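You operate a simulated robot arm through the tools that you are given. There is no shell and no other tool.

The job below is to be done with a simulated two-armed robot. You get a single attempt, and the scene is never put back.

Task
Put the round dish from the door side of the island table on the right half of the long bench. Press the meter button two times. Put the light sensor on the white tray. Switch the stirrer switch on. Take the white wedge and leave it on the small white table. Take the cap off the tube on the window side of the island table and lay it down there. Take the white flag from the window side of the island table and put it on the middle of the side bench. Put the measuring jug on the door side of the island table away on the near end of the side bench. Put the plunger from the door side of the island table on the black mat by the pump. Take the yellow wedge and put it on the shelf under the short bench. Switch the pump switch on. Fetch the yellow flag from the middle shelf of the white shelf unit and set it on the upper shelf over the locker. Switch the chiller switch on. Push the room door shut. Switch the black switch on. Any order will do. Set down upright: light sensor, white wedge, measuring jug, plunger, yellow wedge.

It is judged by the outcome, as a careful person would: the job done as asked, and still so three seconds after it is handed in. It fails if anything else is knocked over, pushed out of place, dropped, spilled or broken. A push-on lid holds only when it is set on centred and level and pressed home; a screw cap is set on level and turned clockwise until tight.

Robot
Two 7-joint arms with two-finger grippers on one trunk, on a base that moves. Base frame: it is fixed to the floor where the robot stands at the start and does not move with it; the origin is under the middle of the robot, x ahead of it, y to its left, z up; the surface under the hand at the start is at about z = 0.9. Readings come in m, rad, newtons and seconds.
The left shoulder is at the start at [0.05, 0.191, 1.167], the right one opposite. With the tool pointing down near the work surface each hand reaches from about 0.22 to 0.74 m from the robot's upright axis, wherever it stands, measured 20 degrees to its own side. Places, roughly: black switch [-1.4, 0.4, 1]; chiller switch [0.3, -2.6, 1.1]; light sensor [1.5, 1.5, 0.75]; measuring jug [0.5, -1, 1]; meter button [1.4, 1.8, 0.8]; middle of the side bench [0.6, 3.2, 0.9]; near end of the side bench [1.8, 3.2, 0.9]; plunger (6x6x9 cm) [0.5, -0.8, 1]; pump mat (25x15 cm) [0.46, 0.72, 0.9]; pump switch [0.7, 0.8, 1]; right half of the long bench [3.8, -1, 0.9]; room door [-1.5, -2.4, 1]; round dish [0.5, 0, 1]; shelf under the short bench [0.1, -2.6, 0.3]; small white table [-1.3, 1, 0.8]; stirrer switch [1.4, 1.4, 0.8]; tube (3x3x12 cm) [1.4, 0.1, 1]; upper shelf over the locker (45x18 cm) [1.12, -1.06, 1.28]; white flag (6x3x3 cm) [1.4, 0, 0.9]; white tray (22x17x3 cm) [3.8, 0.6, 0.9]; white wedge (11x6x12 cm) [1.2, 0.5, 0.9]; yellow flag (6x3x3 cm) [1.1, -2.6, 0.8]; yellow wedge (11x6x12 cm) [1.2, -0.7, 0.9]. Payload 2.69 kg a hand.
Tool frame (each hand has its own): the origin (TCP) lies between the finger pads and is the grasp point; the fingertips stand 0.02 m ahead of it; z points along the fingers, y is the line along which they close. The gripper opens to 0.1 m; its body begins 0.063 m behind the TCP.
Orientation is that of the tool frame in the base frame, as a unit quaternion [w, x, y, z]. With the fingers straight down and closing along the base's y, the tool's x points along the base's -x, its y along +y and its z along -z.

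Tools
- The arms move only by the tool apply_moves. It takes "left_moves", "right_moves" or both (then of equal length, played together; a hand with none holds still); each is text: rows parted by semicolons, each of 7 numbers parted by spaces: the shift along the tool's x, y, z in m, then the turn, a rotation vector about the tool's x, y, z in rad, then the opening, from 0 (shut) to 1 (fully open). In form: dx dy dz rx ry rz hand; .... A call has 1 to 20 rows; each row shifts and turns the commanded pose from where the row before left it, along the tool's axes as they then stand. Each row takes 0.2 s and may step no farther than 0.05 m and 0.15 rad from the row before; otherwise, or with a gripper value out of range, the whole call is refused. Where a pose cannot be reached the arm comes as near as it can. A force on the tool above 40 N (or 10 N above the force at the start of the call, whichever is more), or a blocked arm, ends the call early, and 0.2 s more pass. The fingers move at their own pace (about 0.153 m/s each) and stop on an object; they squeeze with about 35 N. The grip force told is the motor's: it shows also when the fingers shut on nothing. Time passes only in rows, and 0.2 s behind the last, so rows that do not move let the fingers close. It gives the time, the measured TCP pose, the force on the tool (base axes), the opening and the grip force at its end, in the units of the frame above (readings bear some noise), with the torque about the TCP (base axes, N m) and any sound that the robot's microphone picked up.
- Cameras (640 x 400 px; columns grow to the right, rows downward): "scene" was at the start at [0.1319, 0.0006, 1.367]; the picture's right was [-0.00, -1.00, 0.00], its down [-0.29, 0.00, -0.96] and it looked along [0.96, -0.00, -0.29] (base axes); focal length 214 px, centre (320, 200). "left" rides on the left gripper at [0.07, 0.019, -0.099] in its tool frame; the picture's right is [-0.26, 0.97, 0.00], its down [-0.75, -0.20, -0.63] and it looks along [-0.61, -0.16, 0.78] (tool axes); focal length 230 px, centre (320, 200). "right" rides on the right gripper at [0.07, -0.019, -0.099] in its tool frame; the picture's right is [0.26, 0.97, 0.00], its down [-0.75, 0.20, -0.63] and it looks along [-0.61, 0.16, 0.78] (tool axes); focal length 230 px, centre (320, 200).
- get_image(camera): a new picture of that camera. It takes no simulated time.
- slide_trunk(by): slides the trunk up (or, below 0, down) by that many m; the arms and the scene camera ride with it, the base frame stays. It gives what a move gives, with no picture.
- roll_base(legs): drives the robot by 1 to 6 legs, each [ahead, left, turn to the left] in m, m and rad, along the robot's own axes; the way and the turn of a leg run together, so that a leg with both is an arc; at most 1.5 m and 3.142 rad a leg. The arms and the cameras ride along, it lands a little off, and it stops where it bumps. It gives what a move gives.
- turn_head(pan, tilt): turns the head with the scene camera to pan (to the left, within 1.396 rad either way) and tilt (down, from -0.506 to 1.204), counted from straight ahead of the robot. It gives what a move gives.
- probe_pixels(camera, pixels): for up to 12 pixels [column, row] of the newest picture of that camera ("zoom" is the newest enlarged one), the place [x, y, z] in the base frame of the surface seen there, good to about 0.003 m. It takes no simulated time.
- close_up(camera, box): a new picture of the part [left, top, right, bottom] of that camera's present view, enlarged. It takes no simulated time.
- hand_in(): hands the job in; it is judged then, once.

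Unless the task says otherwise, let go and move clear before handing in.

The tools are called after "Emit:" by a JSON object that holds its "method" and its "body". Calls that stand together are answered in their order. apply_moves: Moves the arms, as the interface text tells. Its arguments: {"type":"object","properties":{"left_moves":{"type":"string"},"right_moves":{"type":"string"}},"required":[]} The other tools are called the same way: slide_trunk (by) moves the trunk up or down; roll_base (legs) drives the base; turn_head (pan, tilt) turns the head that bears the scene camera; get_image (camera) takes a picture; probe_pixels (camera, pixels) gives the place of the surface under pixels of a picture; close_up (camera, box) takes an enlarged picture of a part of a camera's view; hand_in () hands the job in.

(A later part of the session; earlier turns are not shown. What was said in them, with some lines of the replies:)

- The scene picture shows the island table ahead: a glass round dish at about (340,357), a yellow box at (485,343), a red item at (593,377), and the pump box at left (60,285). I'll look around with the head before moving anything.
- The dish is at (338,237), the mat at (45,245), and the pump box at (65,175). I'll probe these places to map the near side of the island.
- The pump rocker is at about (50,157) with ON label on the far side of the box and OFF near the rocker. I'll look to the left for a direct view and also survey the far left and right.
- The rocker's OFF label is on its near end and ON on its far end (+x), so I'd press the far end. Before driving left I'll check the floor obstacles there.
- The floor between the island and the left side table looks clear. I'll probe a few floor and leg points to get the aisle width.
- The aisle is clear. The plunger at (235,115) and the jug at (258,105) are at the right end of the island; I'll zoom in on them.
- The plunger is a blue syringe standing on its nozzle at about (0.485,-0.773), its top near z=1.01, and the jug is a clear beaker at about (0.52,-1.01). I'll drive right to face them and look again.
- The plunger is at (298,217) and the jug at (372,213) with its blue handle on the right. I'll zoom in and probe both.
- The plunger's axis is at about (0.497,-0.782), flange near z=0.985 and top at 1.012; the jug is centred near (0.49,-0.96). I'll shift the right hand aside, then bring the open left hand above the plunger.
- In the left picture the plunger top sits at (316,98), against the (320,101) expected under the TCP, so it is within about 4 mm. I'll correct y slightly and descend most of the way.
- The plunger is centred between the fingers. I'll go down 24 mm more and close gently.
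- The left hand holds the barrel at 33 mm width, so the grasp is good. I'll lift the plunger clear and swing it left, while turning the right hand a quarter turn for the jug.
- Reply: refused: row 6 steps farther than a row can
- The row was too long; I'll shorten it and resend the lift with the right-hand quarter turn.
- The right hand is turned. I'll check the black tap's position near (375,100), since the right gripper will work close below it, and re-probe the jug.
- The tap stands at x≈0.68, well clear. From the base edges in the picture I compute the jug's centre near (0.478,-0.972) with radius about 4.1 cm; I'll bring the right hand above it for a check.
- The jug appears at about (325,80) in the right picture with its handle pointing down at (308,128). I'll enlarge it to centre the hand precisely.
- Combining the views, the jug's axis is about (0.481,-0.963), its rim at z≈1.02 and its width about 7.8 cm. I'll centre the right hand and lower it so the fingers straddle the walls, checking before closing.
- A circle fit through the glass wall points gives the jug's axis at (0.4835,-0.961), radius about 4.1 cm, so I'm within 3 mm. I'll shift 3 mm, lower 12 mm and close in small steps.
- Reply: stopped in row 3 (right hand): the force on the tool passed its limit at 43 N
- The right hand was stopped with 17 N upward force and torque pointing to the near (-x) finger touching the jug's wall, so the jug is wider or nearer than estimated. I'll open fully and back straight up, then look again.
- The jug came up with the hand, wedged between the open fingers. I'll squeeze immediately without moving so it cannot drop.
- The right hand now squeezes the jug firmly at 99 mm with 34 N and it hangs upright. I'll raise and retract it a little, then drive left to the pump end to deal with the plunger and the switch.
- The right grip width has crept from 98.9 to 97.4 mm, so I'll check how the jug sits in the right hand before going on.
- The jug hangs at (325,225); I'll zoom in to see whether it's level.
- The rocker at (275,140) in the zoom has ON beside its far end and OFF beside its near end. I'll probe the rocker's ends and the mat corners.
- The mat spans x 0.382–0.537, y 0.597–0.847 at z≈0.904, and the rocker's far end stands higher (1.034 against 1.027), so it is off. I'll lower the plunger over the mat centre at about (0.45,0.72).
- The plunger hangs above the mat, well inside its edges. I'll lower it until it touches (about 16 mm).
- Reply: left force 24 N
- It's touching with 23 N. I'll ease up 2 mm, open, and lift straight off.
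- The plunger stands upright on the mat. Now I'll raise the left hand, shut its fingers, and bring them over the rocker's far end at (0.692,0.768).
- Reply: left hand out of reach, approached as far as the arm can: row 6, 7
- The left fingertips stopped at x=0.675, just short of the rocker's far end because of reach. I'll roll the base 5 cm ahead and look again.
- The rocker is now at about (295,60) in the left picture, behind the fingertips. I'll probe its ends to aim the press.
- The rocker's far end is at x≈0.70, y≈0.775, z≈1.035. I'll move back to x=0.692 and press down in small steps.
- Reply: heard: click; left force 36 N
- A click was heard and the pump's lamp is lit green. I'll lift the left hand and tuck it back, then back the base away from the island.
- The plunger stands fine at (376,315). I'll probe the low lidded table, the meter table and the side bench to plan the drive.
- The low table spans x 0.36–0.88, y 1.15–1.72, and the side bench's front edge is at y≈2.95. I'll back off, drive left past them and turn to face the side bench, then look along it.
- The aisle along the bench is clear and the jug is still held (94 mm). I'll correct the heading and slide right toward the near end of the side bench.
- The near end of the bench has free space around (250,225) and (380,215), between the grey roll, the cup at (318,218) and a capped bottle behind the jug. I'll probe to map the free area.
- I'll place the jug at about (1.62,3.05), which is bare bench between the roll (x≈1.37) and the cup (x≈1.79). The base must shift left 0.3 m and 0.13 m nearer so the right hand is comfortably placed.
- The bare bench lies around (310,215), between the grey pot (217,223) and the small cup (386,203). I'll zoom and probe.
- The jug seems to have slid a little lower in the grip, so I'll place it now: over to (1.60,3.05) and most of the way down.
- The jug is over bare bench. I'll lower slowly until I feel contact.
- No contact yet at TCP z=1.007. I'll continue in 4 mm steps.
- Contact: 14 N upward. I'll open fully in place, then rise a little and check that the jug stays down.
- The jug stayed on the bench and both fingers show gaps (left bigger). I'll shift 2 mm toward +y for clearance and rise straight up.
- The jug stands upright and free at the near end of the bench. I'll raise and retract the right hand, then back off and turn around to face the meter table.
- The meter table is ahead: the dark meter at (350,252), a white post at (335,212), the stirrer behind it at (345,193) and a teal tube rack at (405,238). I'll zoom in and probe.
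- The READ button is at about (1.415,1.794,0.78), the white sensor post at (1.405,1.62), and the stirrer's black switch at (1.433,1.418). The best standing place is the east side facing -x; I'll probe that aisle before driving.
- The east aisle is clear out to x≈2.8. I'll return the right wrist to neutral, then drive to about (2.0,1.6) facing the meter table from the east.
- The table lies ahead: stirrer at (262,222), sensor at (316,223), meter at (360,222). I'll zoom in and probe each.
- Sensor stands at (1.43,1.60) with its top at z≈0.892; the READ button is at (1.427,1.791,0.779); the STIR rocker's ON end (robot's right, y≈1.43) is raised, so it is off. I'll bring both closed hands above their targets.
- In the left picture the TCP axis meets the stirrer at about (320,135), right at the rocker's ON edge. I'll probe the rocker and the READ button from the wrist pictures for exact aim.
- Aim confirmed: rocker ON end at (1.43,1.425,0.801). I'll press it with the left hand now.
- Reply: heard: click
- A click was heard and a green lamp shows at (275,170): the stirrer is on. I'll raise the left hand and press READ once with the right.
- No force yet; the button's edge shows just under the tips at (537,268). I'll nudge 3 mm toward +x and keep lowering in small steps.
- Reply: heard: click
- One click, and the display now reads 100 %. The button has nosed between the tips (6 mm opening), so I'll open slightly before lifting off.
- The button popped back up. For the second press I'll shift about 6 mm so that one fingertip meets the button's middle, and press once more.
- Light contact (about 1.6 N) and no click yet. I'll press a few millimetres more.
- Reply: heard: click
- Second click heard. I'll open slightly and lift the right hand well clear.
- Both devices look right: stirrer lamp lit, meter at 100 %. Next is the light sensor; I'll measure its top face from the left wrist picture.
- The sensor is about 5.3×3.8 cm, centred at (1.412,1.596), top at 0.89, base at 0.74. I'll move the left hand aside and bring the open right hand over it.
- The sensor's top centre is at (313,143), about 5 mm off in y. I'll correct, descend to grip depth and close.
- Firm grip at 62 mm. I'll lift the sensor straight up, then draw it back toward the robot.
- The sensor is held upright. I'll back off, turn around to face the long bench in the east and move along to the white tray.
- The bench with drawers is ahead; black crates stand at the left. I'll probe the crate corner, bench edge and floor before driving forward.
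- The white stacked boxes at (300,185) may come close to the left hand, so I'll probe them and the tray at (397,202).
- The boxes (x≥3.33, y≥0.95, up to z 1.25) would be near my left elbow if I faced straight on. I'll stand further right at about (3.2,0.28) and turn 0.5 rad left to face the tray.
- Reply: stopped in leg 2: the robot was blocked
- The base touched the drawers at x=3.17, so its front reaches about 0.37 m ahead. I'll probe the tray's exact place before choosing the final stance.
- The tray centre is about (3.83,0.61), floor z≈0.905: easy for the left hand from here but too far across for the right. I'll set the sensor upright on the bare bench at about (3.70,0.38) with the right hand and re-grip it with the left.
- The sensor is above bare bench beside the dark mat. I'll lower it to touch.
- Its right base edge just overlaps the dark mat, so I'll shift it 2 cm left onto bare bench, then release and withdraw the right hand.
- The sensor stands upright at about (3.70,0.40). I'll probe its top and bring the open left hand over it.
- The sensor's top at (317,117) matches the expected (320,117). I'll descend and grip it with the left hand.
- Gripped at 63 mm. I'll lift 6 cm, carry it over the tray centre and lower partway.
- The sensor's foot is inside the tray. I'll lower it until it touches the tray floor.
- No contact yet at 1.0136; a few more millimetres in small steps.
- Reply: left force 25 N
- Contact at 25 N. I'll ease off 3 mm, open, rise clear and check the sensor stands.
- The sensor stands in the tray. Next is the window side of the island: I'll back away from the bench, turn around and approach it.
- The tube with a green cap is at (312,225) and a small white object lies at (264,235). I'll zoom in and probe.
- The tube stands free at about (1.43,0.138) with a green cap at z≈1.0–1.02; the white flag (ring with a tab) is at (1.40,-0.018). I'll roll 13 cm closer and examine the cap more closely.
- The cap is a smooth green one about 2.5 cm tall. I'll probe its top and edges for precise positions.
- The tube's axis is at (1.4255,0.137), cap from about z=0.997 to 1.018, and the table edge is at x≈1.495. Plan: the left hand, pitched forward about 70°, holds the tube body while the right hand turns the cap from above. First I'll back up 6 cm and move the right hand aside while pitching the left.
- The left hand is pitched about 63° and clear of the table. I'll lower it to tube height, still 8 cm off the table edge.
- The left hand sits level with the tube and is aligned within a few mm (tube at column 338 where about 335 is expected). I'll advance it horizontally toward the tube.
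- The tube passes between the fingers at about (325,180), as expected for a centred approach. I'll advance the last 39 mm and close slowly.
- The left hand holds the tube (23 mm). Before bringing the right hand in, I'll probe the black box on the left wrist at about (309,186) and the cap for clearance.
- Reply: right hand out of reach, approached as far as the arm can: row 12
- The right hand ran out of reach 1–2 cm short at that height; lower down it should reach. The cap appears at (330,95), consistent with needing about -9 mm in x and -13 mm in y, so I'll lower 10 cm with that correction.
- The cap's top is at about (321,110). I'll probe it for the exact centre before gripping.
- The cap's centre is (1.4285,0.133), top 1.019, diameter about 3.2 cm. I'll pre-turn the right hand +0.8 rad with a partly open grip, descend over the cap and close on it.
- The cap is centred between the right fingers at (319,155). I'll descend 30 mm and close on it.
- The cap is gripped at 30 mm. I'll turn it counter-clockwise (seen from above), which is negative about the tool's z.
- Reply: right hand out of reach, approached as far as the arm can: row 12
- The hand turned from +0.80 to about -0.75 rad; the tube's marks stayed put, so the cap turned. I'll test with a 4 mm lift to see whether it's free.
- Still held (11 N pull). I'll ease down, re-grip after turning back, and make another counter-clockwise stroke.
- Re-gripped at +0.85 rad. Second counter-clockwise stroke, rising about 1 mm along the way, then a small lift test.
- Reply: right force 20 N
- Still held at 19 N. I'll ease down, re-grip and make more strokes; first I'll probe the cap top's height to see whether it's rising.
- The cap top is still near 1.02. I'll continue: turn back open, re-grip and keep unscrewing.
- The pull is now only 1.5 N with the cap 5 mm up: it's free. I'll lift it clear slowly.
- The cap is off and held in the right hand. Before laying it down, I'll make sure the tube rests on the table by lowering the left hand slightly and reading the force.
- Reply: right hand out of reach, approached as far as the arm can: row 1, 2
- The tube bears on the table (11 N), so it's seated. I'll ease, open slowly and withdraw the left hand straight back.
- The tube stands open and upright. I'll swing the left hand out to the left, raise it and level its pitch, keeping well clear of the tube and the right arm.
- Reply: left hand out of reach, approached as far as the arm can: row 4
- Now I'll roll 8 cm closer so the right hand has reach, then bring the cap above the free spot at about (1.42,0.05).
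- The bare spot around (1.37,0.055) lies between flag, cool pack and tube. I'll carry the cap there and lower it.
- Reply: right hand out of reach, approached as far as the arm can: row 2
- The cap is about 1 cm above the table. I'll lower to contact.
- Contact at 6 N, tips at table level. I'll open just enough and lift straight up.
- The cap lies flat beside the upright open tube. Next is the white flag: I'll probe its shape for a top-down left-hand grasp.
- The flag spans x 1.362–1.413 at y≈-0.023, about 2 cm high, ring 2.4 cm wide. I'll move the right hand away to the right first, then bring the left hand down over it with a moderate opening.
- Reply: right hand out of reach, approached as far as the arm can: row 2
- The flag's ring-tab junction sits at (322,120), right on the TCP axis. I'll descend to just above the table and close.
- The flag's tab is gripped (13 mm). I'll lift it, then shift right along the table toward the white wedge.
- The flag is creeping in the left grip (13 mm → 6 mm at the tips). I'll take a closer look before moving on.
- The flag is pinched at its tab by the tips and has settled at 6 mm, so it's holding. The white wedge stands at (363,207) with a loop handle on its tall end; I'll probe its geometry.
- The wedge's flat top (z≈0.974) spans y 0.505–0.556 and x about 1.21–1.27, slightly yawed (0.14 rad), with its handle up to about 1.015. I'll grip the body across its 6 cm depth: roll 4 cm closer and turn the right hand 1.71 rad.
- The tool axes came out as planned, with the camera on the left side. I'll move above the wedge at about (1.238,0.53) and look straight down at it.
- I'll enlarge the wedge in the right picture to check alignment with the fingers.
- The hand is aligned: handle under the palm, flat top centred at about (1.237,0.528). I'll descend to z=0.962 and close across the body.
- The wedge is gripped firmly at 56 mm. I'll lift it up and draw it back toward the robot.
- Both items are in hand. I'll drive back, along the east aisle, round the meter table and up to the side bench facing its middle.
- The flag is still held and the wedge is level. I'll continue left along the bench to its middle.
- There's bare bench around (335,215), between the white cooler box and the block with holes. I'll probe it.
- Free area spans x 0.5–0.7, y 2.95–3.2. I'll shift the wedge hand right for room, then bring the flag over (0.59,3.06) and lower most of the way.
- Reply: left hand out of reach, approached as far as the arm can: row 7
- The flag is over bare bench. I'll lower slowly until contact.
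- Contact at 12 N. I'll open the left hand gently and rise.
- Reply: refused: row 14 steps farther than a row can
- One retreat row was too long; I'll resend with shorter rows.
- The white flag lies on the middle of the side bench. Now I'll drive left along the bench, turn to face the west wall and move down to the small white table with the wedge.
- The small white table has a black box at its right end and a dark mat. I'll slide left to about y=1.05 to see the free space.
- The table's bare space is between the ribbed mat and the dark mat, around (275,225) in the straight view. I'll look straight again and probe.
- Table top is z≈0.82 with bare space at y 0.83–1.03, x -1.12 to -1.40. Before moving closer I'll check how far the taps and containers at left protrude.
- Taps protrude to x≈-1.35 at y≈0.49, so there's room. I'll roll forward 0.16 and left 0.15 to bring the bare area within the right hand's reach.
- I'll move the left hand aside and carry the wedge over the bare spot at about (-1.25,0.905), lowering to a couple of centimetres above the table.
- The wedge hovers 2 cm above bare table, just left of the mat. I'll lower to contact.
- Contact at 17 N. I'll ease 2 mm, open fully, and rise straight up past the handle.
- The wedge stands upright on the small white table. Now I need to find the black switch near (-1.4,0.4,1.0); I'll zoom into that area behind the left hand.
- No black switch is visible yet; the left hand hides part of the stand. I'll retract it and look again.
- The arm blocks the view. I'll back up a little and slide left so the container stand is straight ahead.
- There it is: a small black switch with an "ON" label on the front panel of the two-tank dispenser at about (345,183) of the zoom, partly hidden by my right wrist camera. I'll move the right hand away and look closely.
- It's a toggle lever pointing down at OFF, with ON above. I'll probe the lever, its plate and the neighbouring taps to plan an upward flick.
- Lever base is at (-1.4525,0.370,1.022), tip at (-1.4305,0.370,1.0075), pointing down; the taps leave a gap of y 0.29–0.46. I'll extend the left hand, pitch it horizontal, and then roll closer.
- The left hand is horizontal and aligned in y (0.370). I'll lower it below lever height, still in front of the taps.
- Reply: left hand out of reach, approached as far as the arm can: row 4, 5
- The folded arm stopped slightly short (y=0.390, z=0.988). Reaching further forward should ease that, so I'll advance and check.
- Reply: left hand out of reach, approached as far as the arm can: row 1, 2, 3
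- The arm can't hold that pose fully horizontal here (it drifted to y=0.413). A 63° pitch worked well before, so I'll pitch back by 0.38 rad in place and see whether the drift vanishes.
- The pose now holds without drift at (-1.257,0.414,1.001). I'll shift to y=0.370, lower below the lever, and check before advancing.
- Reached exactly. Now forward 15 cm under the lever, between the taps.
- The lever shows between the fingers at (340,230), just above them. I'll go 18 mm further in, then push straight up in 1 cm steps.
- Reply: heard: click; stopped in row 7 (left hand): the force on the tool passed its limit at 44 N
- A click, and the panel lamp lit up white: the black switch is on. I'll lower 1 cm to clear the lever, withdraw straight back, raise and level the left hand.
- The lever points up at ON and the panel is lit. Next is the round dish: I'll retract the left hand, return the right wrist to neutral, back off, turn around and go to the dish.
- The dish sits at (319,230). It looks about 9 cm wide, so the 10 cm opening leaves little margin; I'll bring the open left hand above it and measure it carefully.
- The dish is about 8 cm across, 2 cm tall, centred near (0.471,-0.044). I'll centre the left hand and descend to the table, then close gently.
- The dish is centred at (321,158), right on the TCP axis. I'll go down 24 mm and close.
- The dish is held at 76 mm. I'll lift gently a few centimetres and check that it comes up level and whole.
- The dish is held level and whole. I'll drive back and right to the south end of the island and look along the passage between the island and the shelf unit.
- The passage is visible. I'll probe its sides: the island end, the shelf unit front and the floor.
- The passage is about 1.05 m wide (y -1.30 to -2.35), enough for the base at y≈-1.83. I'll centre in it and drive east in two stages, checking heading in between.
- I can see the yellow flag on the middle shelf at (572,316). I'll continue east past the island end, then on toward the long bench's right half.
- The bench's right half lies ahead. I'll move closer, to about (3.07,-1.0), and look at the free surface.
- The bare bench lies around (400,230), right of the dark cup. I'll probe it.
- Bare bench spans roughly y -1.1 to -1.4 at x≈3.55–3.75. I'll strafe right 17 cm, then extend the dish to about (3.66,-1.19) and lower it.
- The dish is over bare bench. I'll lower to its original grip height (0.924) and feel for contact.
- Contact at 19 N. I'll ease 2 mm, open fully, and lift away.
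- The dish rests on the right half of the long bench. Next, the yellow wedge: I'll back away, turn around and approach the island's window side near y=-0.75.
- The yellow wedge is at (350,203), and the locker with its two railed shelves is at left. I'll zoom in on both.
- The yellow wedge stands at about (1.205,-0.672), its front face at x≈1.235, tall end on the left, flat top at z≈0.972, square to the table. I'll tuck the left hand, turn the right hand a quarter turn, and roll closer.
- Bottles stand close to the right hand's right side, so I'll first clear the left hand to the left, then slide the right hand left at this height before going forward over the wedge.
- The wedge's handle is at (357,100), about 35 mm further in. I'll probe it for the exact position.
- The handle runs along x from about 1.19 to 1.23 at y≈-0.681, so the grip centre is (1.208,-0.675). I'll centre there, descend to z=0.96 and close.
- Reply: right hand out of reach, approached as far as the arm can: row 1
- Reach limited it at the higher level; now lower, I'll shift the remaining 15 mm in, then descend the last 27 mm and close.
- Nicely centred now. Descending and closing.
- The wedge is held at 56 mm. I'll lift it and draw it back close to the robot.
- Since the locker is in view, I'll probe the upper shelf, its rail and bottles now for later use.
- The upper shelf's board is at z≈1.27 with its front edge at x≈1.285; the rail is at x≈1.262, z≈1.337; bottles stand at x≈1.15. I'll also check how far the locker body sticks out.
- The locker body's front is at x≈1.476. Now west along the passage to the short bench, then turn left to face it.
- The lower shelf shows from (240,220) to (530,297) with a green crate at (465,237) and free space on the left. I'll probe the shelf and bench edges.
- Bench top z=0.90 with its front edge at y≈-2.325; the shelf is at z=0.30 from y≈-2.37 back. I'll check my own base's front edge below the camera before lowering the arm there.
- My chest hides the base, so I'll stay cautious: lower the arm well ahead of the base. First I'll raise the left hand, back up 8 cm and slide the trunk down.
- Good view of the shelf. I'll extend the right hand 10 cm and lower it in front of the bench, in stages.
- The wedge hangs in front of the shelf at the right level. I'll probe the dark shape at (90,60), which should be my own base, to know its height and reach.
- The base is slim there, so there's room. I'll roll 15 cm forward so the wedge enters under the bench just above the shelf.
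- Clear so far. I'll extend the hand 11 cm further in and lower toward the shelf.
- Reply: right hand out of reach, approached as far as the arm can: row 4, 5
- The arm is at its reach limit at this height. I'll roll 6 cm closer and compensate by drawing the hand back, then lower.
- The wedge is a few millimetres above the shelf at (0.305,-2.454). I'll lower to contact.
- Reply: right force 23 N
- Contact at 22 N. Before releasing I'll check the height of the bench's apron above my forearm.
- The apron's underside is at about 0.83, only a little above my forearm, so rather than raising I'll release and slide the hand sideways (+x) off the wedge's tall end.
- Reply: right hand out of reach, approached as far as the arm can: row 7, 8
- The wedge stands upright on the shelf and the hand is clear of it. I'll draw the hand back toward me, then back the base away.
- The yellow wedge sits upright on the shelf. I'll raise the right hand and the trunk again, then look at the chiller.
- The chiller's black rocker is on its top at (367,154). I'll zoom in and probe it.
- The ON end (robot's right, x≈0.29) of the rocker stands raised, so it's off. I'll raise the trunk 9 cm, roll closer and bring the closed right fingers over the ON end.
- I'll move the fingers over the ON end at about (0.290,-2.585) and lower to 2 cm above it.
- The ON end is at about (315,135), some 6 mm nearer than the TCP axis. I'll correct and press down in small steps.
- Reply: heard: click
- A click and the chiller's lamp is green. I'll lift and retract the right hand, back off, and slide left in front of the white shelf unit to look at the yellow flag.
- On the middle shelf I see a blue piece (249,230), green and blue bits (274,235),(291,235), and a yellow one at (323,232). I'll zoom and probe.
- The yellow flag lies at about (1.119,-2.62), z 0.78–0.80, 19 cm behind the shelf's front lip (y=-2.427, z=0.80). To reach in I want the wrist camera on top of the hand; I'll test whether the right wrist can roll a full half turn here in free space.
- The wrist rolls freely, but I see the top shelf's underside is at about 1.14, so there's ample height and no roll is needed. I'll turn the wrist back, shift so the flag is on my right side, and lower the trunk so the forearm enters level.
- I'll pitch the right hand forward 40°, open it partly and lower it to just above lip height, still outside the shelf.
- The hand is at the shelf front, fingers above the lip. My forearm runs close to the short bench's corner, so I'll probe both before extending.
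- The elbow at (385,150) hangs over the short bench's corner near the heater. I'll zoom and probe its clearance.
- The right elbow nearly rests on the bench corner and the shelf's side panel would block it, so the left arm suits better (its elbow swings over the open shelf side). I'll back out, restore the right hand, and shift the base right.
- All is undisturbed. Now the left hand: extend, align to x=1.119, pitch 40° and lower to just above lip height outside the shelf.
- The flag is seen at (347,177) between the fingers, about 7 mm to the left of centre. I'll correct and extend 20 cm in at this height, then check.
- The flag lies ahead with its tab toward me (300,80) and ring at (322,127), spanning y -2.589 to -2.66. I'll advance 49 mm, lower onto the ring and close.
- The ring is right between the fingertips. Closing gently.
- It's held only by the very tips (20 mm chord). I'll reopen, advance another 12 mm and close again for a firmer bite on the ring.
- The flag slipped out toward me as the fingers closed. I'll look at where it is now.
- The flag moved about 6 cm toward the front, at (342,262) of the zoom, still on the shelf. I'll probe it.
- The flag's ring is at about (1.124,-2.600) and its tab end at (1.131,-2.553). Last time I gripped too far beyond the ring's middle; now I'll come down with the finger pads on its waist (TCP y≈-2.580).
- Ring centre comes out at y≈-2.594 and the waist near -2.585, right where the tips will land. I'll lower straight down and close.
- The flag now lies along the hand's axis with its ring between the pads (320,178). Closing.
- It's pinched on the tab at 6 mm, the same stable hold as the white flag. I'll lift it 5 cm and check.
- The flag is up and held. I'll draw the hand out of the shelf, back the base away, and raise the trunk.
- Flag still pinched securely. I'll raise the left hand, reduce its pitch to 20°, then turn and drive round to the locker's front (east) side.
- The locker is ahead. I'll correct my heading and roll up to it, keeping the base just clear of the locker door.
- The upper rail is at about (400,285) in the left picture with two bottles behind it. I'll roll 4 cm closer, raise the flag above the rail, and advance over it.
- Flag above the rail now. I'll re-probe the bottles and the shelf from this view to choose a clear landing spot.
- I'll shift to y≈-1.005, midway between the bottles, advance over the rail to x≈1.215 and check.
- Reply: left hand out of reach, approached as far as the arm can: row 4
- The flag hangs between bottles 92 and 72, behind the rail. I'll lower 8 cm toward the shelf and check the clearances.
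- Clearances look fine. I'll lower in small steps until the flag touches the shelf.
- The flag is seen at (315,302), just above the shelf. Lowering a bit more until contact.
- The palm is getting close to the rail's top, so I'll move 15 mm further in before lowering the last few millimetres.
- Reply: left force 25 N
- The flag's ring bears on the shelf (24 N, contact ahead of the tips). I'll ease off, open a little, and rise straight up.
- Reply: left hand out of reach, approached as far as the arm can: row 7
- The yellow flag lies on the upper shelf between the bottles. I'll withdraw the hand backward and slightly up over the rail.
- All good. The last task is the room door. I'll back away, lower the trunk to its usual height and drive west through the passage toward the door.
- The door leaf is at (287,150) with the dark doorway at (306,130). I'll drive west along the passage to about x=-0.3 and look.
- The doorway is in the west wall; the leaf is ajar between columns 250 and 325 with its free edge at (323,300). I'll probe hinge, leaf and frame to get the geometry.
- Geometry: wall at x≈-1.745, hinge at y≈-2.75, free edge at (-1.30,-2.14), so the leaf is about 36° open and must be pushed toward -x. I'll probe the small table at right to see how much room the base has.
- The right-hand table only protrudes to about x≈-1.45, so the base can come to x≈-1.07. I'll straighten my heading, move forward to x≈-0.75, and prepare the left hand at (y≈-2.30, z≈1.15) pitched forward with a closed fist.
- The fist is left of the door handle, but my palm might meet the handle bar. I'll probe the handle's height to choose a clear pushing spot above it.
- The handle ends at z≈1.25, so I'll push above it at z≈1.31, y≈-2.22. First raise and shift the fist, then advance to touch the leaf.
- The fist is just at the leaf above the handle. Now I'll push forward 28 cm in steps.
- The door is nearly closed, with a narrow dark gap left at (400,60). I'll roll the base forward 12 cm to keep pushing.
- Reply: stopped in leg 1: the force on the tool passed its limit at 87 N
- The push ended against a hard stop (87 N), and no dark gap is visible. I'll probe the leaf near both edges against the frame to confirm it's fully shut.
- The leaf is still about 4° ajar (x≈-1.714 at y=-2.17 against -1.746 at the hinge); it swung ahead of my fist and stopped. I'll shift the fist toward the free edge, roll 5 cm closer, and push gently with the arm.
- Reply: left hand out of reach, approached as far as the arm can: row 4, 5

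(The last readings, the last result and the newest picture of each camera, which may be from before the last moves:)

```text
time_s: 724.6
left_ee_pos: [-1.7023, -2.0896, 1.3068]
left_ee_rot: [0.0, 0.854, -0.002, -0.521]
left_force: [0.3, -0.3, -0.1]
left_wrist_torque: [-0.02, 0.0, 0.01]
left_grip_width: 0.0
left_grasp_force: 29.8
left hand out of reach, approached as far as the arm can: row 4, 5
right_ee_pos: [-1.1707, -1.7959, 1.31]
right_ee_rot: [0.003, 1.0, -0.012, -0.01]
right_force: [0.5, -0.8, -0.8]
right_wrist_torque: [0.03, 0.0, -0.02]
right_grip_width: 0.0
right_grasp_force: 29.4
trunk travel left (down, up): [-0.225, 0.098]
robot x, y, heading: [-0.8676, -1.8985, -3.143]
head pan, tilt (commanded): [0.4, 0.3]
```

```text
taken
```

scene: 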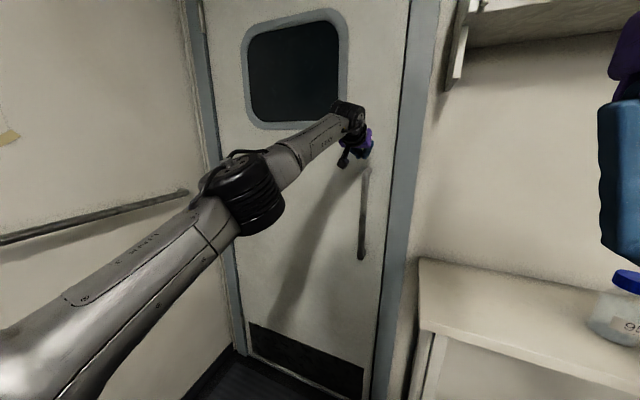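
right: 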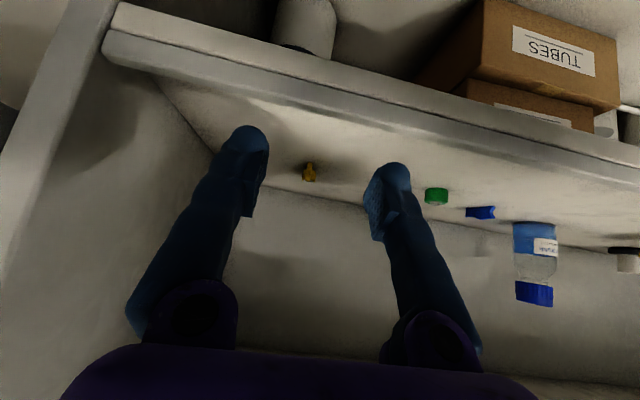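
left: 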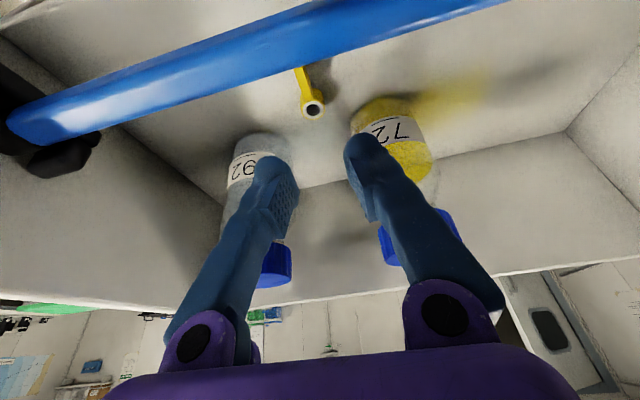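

No resistance yet and the arm is at full stretch. I'll draw the fist back 6 cm, roll 7 cm closer, then push slowly with force feedback.

Emit:
{"method": "apply_moves", "body": {"left_moves": "0.0136 0 -0.0267 0 0 0 0; 0.0136 0 -0.0267 0 0 0 0; 0 0 0 0 0 0 0"}}

Emit:
{"method": "roll_base", "body": {"legs": [[0.07, 0, 0]]}}

Emit:
{"method": "apply_moves", "body": {"left_moves": "-0.0023 0 0.0045 0 0 0 0; -0.0023 0 0.0045 0 0 0 0; -0.0023 0 0.0045 0 0 0 0; -0.0023 0 0.0045 0 0 0 0; -0.0023 0 0.0045 0 0 0 0; -0.0023 0 0.0045 0 0 0 0; 0 0 0 0 0 0 0"}}

Emit:
{"method": "get_image", "body": {"camera": "scene"}}

```text
time_s: 725.4
left_ee_pos: [-1.6422, -2.0903, 1.3072]
left_ee_rot: [0.0, 0.854, -0.002, -0.519]
left_force: [-0.9, 0.2, 0.4]
left_wrist_torque: [0.01, -0.02, -0.02]
left_grip_width: 0.0
left_grasp_force: 29.4
right_ee_pos: [-1.1716, -1.7948, 1.31]
right_ee_rot: [0.003, 1.0, -0.011, -0.009]
right_force: [-0.1, -1.2, -0.3]
right_wrist_torque: [0.01, -0.03, 0.0]
right_grip_width: 0.0
right_grasp_force: 30.0
trunk travel left (down, up): [-0.225, 0.098]
robot x, y, heading: [-0.8745, -1.8991, -3.136]
head pan, tilt (commanded): [0.4, 0.3]
```

```text
time_s: 726.5
left_ee_pos: [-1.7121, -2.0912, 1.3067]
left_ee_rot: [0.0, 0.854, -0.001, -0.52]
left_force: [0.0, 0.0, -0.8]
left_wrist_torque: [0.0, 0.03, 0.02]
left_grip_width: 0.0001
left_grasp_force: 29.6
right_ee_pos: [-1.2448, -1.7957, 1.309]
right_ee_rot: [0.003, 1.0, -0.01, -0.009]
right_force: [-0.3, 0.1, 0.3]
right_wrist_torque: [-0.01, -0.02, -0.02]
right_grip_width: 0.0
right_grasp_force: 29.6
trunk travel left (down, up): [-0.225, 0.098]
robot x, y, heading: [-0.9417, -1.8964, -3.133]
head pan, tilt (commanded): [0.4, 0.3]
```

```text
time_s: 728.0
left_ee_pos: [-1.7357, -2.093, 1.3088]
left_ee_rot: [0.001, 0.856, -0.001, -0.517]
left_force: [20.6, -2.1, 0.1]
left_wrist_torque: [-0.03, 0.04, 0.01]
left_grip_width: 0.0061
left_grasp_force: 30.0
right_ee_pos: [-1.2381, -1.7972, 1.312]
right_ee_rot: [0.004, 1.0, -0.011, -0.011]
right_force: [-0.5, 0.1, -0.6]
right_wrist_torque: [-0.01, 0.01, 0.0]
right_grip_width: 0.0
right_grasp_force: 29.5
trunk travel left (down, up): [-0.225, 0.098]
robot x, y, heading: [-0.9383, -1.8944, -3.134]
head pan, tilt (commanded): [0.4, 0.3]
stopped in row 7 (left hand): the force on the tool passed its limit at 42 N (the readings are from after the stop); the commanded pose is now the measured one
```

```text
taken
```

scene: 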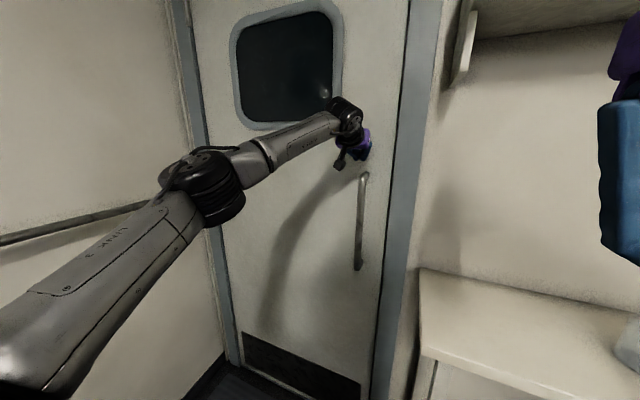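

Solid resistance at 42 N with the tips at x≈-1.753. I'll probe the leaf again.

Emit:
{"method": "probe_pixels", "body": {"camera": "scene", "pixels": [[235, 230], [260, 260], [290, 260], [320, 260], [345, 260], [372, 280], [375, 230], [385, 150], [392, 100], [405, 200], [210, 250], [365, 320]]}}

Emit:
{"method": "close_up", "body": {"camera": "scene", "box": [340, 60, 440, 260]}}

```text
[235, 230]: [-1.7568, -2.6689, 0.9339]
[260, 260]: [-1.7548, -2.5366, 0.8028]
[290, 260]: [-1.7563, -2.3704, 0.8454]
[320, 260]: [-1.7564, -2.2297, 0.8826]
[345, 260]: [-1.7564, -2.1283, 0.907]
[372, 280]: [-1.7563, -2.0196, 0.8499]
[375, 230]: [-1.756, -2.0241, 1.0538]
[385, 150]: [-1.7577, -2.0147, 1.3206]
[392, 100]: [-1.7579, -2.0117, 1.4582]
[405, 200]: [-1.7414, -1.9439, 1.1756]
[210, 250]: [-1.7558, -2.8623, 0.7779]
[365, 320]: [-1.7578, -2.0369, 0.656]
```

```text
2.00 times, centred on (390, 160) of scene
```

zoom: 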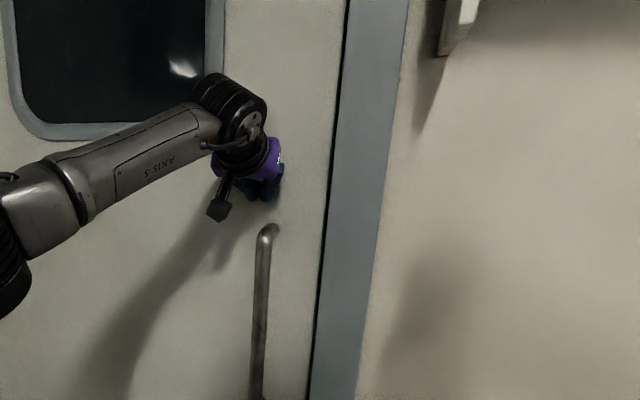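

The leaf is at x≈-1.756 everywhere: fully shut. I'll withdraw the fist, back away, and check that it stays shut.

Emit:
{"method": "apply_moves", "body": {"left_moves": "0.0136 0 -0.0267 0 0 0 0; 0.0182 0 -0.0356 0 0 0 0; 0.0182 0 -0.0356 0 0 0 0; 0.0182 0 -0.0356 0 0 0 0; 0 0 0 0 0.1222 0 0; 0 0 0 0 0.1222 0 0; 0 0 0 0 0.1222 0 0; 0 0 0 0 0.1222 0 0; 0 0 0 0 0.1222 0 0; 0 0 0 0 0.1222 0 0; 0 0 0 0 0.1222 0 0; 0 0 0 0 0.1222 0 0; 0 0 0 0 0.1222 0 0"}}

Emit:
{"method": "roll_base", "body": {"legs": [[-0.3, 0, 0]]}}

Emit:
{"method": "get_image", "body": {"camera": "scene"}}

Emit:
{"method": "probe_pixels", "body": {"camera": "scene", "pixels": [[270, 200], [300, 250], [330, 250], [350, 250], [365, 250]]}}

```text
time_s: 730.8
left_ee_pos: [-1.5581, -2.1011, 1.2726]
left_ee_rot: [0.003, 1.0, -0.004, -0.008]
left_force: [0.2, 0.0, -0.4]
left_wrist_torque: [-0.06, 0.02, 0.0]
left_grip_width: 0.0
left_grasp_force: 29.3
left hand out of reach, approached as far as the arm can: row 11, 12, 13
right_ee_pos: [-1.2407, -1.7932, 1.3099]
right_ee_rot: [0.005, 1.0, -0.011, -0.011]
right_force: [0.3, 0.4, -0.3]
right_wrist_torque: [-0.05, 0.05, 0.01]
right_grip_width: 0.0002
right_grasp_force: 29.7
trunk travel left (down, up): [-0.225, 0.098]
robot x, y, heading: [-0.9397, -1.8937, -3.135]
head pan, tilt (commanded): [0.4, 0.3]
```

```text
time_s: 732.9
left_ee_pos: [-1.2589, -2.1028, 1.2708]
left_ee_rot: [0.003, 1.0, -0.003, -0.006]
left_force: [-0.5, 0.3, 1.2]
left_wrist_torque: [0.0, -0.01, -0.01]
left_grip_width: 0.0
left_grasp_force: 29.2
right_ee_pos: [-0.9432, -1.7944, 1.3089]
right_ee_rot: [0.003, 1.0, -0.01, -0.011]
right_force: [-0.2, 0.2, -0.2]
right_wrist_torque: [0.01, 0.02, 0.01]
right_grip_width: 0.0
right_grasp_force: 29.2
trunk travel left (down, up): [-0.225, 0.098]
robot x, y, heading: [-0.6395, -1.8944, -3.129]
head pan, tilt (commanded): [0.4, 0.3]
```

```text
taken
```

scene: 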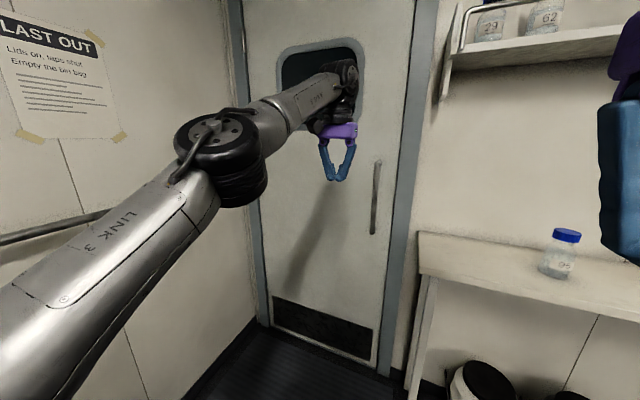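

```text
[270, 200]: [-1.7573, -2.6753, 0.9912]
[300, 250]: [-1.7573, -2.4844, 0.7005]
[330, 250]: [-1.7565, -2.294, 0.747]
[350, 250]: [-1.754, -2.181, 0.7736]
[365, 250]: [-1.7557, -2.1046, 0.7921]
```

The door stays shut. For a final check I'll retract the left hand and turn around to look over the short bench and the door side of the island.

Emit:
{"method": "apply_moves", "body": {"left_moves": "0.045 -0.01 0 0 0 0 0; 0.045 -0.01 0 0 0 0 0; 0.045 -0.01 0 0 0 0 0; 0.045 -0.01 0 0 0 0 0; 0.045 0 0 0 0 0 0; 0.03 0 0 0 0 0 0"}}

Emit:
{"method": "roll_base", "body": {"legs": [[0, 0.0, -1.571], [0, 0, -1.571], [0, 0.4, 0]]}}

Emit:
{"method": "turn_head", "body": {"pan": -0.5, "tilt": 0.45}}

Emit:
{"method": "get_image", "body": {"camera": "scene"}}

Emit:
{"method": "turn_head", "body": {"pan": 0.5, "tilt": 0.4}}

Emit:
{"method": "get_image", "body": {"camera": "scene"}}

```text
time_s: 734.3
left_ee_pos: [-1.0028, -2.0638, 1.2689]
left_ee_rot: [0.002, 1.0, -0.003, -0.006]
left_force: [0.7, 1.0, -0.4]
left_wrist_torque: [0.01, 0.0, -0.01]
left_grip_width: 0.0
left_grasp_force: 29.8
right_ee_pos: [-0.9419, -1.7947, 1.3097]
right_ee_rot: [0.003, 1.0, -0.009, -0.01]
right_force: [0.9, 0.1, 0.4]
right_wrist_torque: [-0.02, 0.0, -0.02]
right_grip_width: 0.0
right_grasp_force: 29.4
trunk travel left (down, up): [-0.225, 0.098]
robot x, y, heading: [-0.6443, -1.8914, -3.135]
head pan, tilt (commanded): [0.4, 0.3]
```

```text
time_s: 745.9
left_ee_pos: [-0.2904, -1.3222, 1.2694]
left_ee_rot: [0.007, -0.005, 1.0, 0.002]
left_force: [0.5, -0.3, 0.2]
left_wrist_torque: [-0.01, 0.03, 0.02]
left_grip_width: 0.0002
left_grasp_force: 29.4
right_ee_pos: [-0.3468, -1.5923, 1.3098]
right_ee_rot: [0.01, 0.001, 1.0, 0.004]
right_force: [-0.3, -1.0, 0.1]
right_wrist_torque: [0.01, 0.02, 0.02]
right_grip_width: 0.0
right_grasp_force: 29.5
trunk travel left (down, up): [-0.225, 0.098]
robot x, y, heading: [-0.6525, -1.5002, 0.022]
head pan, tilt (commanded): [0.4, 0.3]
```

```text
time_s: 747.1
left_ee_pos: [-0.2908, -1.3228, 1.2688]
left_ee_rot: [0.007, -0.005, 1.0, 0.003]
left_force: [0.1, 0.2, 0.1]
left_wrist_torque: [0.02, 0.01, 0.02]
left_grip_width: 0.0
left_grasp_force: 29.4
right_ee_pos: [-0.3469, -1.5928, 1.3089]
right_ee_rot: [0.009, 0.001, 1.0, 0.004]
right_force: [0.3, -0.1, -0.3]
right_wrist_torque: [-0.03, 0.03, 0.01]
right_grip_width: 0.0
right_grasp_force: 29.6
trunk travel left (down, up): [-0.225, 0.098]
robot x, y, heading: [-0.6482, -1.4969, 0.02]
head pan, tilt (commanded): [-0.499, 0.45]
```

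```text
taken
```

scene: 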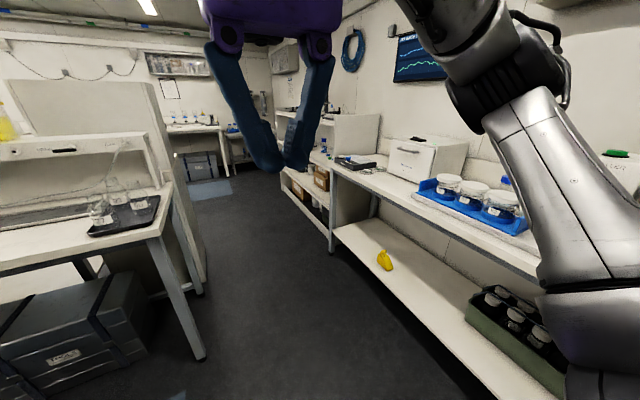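

```text
time_s: 748.4
left_ee_pos: [-0.2912, -1.3242, 1.2687]
left_ee_rot: [0.007, -0.005, 1.0, 0.003]
left_force: [-0.2, 0.3, 0.1]
left_wrist_torque: [-0.01, 0.01, -0.01]
left_grip_width: 0.0001
left_grasp_force: 30.0
right_ee_pos: [-0.3457, -1.5933, 1.3097]
right_ee_rot: [0.01, 0.0, 1.0, 0.004]
right_force: [-0.1, -0.6, -0.4]
right_wrist_torque: [0.01, 0.0, 0.05]
right_grip_width: 0.0001
right_grasp_force: 29.3
trunk travel left (down, up): [-0.225, 0.098]
robot x, y, heading: [-0.6512, -1.4995, 0.028]
head pan, tilt (commanded): [0.499, 0.4]
```

```text
taken
```

scene: 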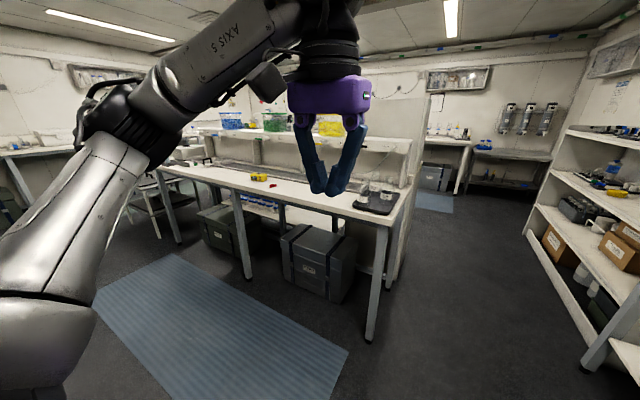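

Everything looks in order: the yellow wedge on the shelf, bottles standing on the island's corner tray. I'll take one closer look at the short bench before handing in.

Emit:
{"method": "turn_head", "body": {"pan": -0.5, "tilt": 0.45}}

Emit:
{"method": "close_up", "body": {"camera": "scene", "box": [280, 110, 540, 290]}}

Emit:
{"method": "close_up", "body": {"camera": "scene", "box": [0, 120, 240, 300]}}

```text
time_s: 749.6
left_ee_pos: [-0.289, -1.3222, 1.2697]
left_ee_rot: [0.007, -0.006, 1.0, 0.002]
left_force: [-0.2, 0.8, -0.3]
left_wrist_torque: [0.03, 0.01, -0.03]
left_grip_width: 0.0
left_grasp_force: 28.7
right_ee_pos: [-0.3471, -1.5943, 1.3101]
right_ee_rot: [0.01, 0.001, 1.0, 0.003]
right_force: [0.9, 0.5, -0.7]
right_wrist_torque: [-0.02, 0.02, -0.02]
right_grip_width: 0.0002
right_grasp_force: 30.1
trunk travel left (down, up): [-0.225, 0.098]
robot x, y, heading: [-0.6496, -1.501, 0.028]
head pan, tilt (commanded): [-0.499, 0.45]
```

```text
2.22 times, centred on (410, 200) of scene
```

zoom: 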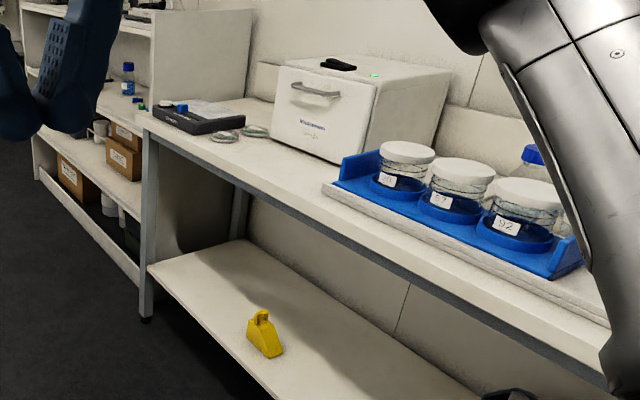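

```text
2.22 times, centred on (120, 210) of scene
```

zoom: 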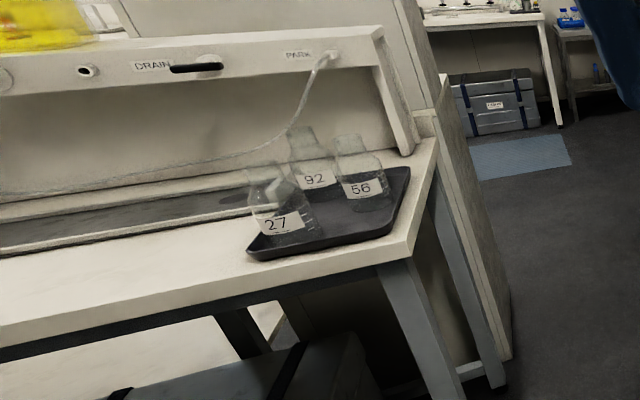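

The yellow wedge stands upright on the shelf, the chiller lamp is green and all nearby items are undisturbed. Every task was checked when I did it, both hands are empty and clear, so I'm handing the job in.

Emit:
{"method": "hand_in", "body": {}}

```text
The job is handed in.
```

The job is handed in. All fifteen tasks were done, and I checked each one with pictures or readings when I finished it:

| Task | Outcome |
|---|---|
| Round dish | On the right half of the long bench |
| Meter button | Pressed twice (two clicks heard, display reads 100 %) |
| Light sensor | Upright in the white tray |
| Stirrer switch | On, lamp lit |
| White wedge | Upright on the small white table |
| Tube cap | Unscrewed and laid beside the tube, which stands open and upright |
| White flag | On the middle of the side bench |
| Measuring jug | Upright near the near end of the side bench, at about x = 1.6 |
| Plunger | Upright on the black mat by the pump |
| Yellow wedge | Upright on the shelf under the short bench |
| Pump switch | On, lamp lit |
| Yellow flag | On the upper shelf over the locker, between the two bottles |
| Chiller switch | On, lamp lit |
| Room door | Fully shut |
| Black switch | On, panel lit |

Three things did not go smoothly:

- **Jug:** it wedged between the open fingers and came up unplanned on the first try. I then gripped it and carried it over normally.
- **Yellow flag:** it slipped out of the fingers once and slid a few centimetres along its own shelf. I then gripped it firmly.
- **Base:** it bumped the drawers under the long bench once, without disturbing anything I could see.

I saw nothing else knocked over or moved, and both hands are empty and clear. At the end I only looked again at the door, the short bench and part of the island. The other places were last checked when I finished there.
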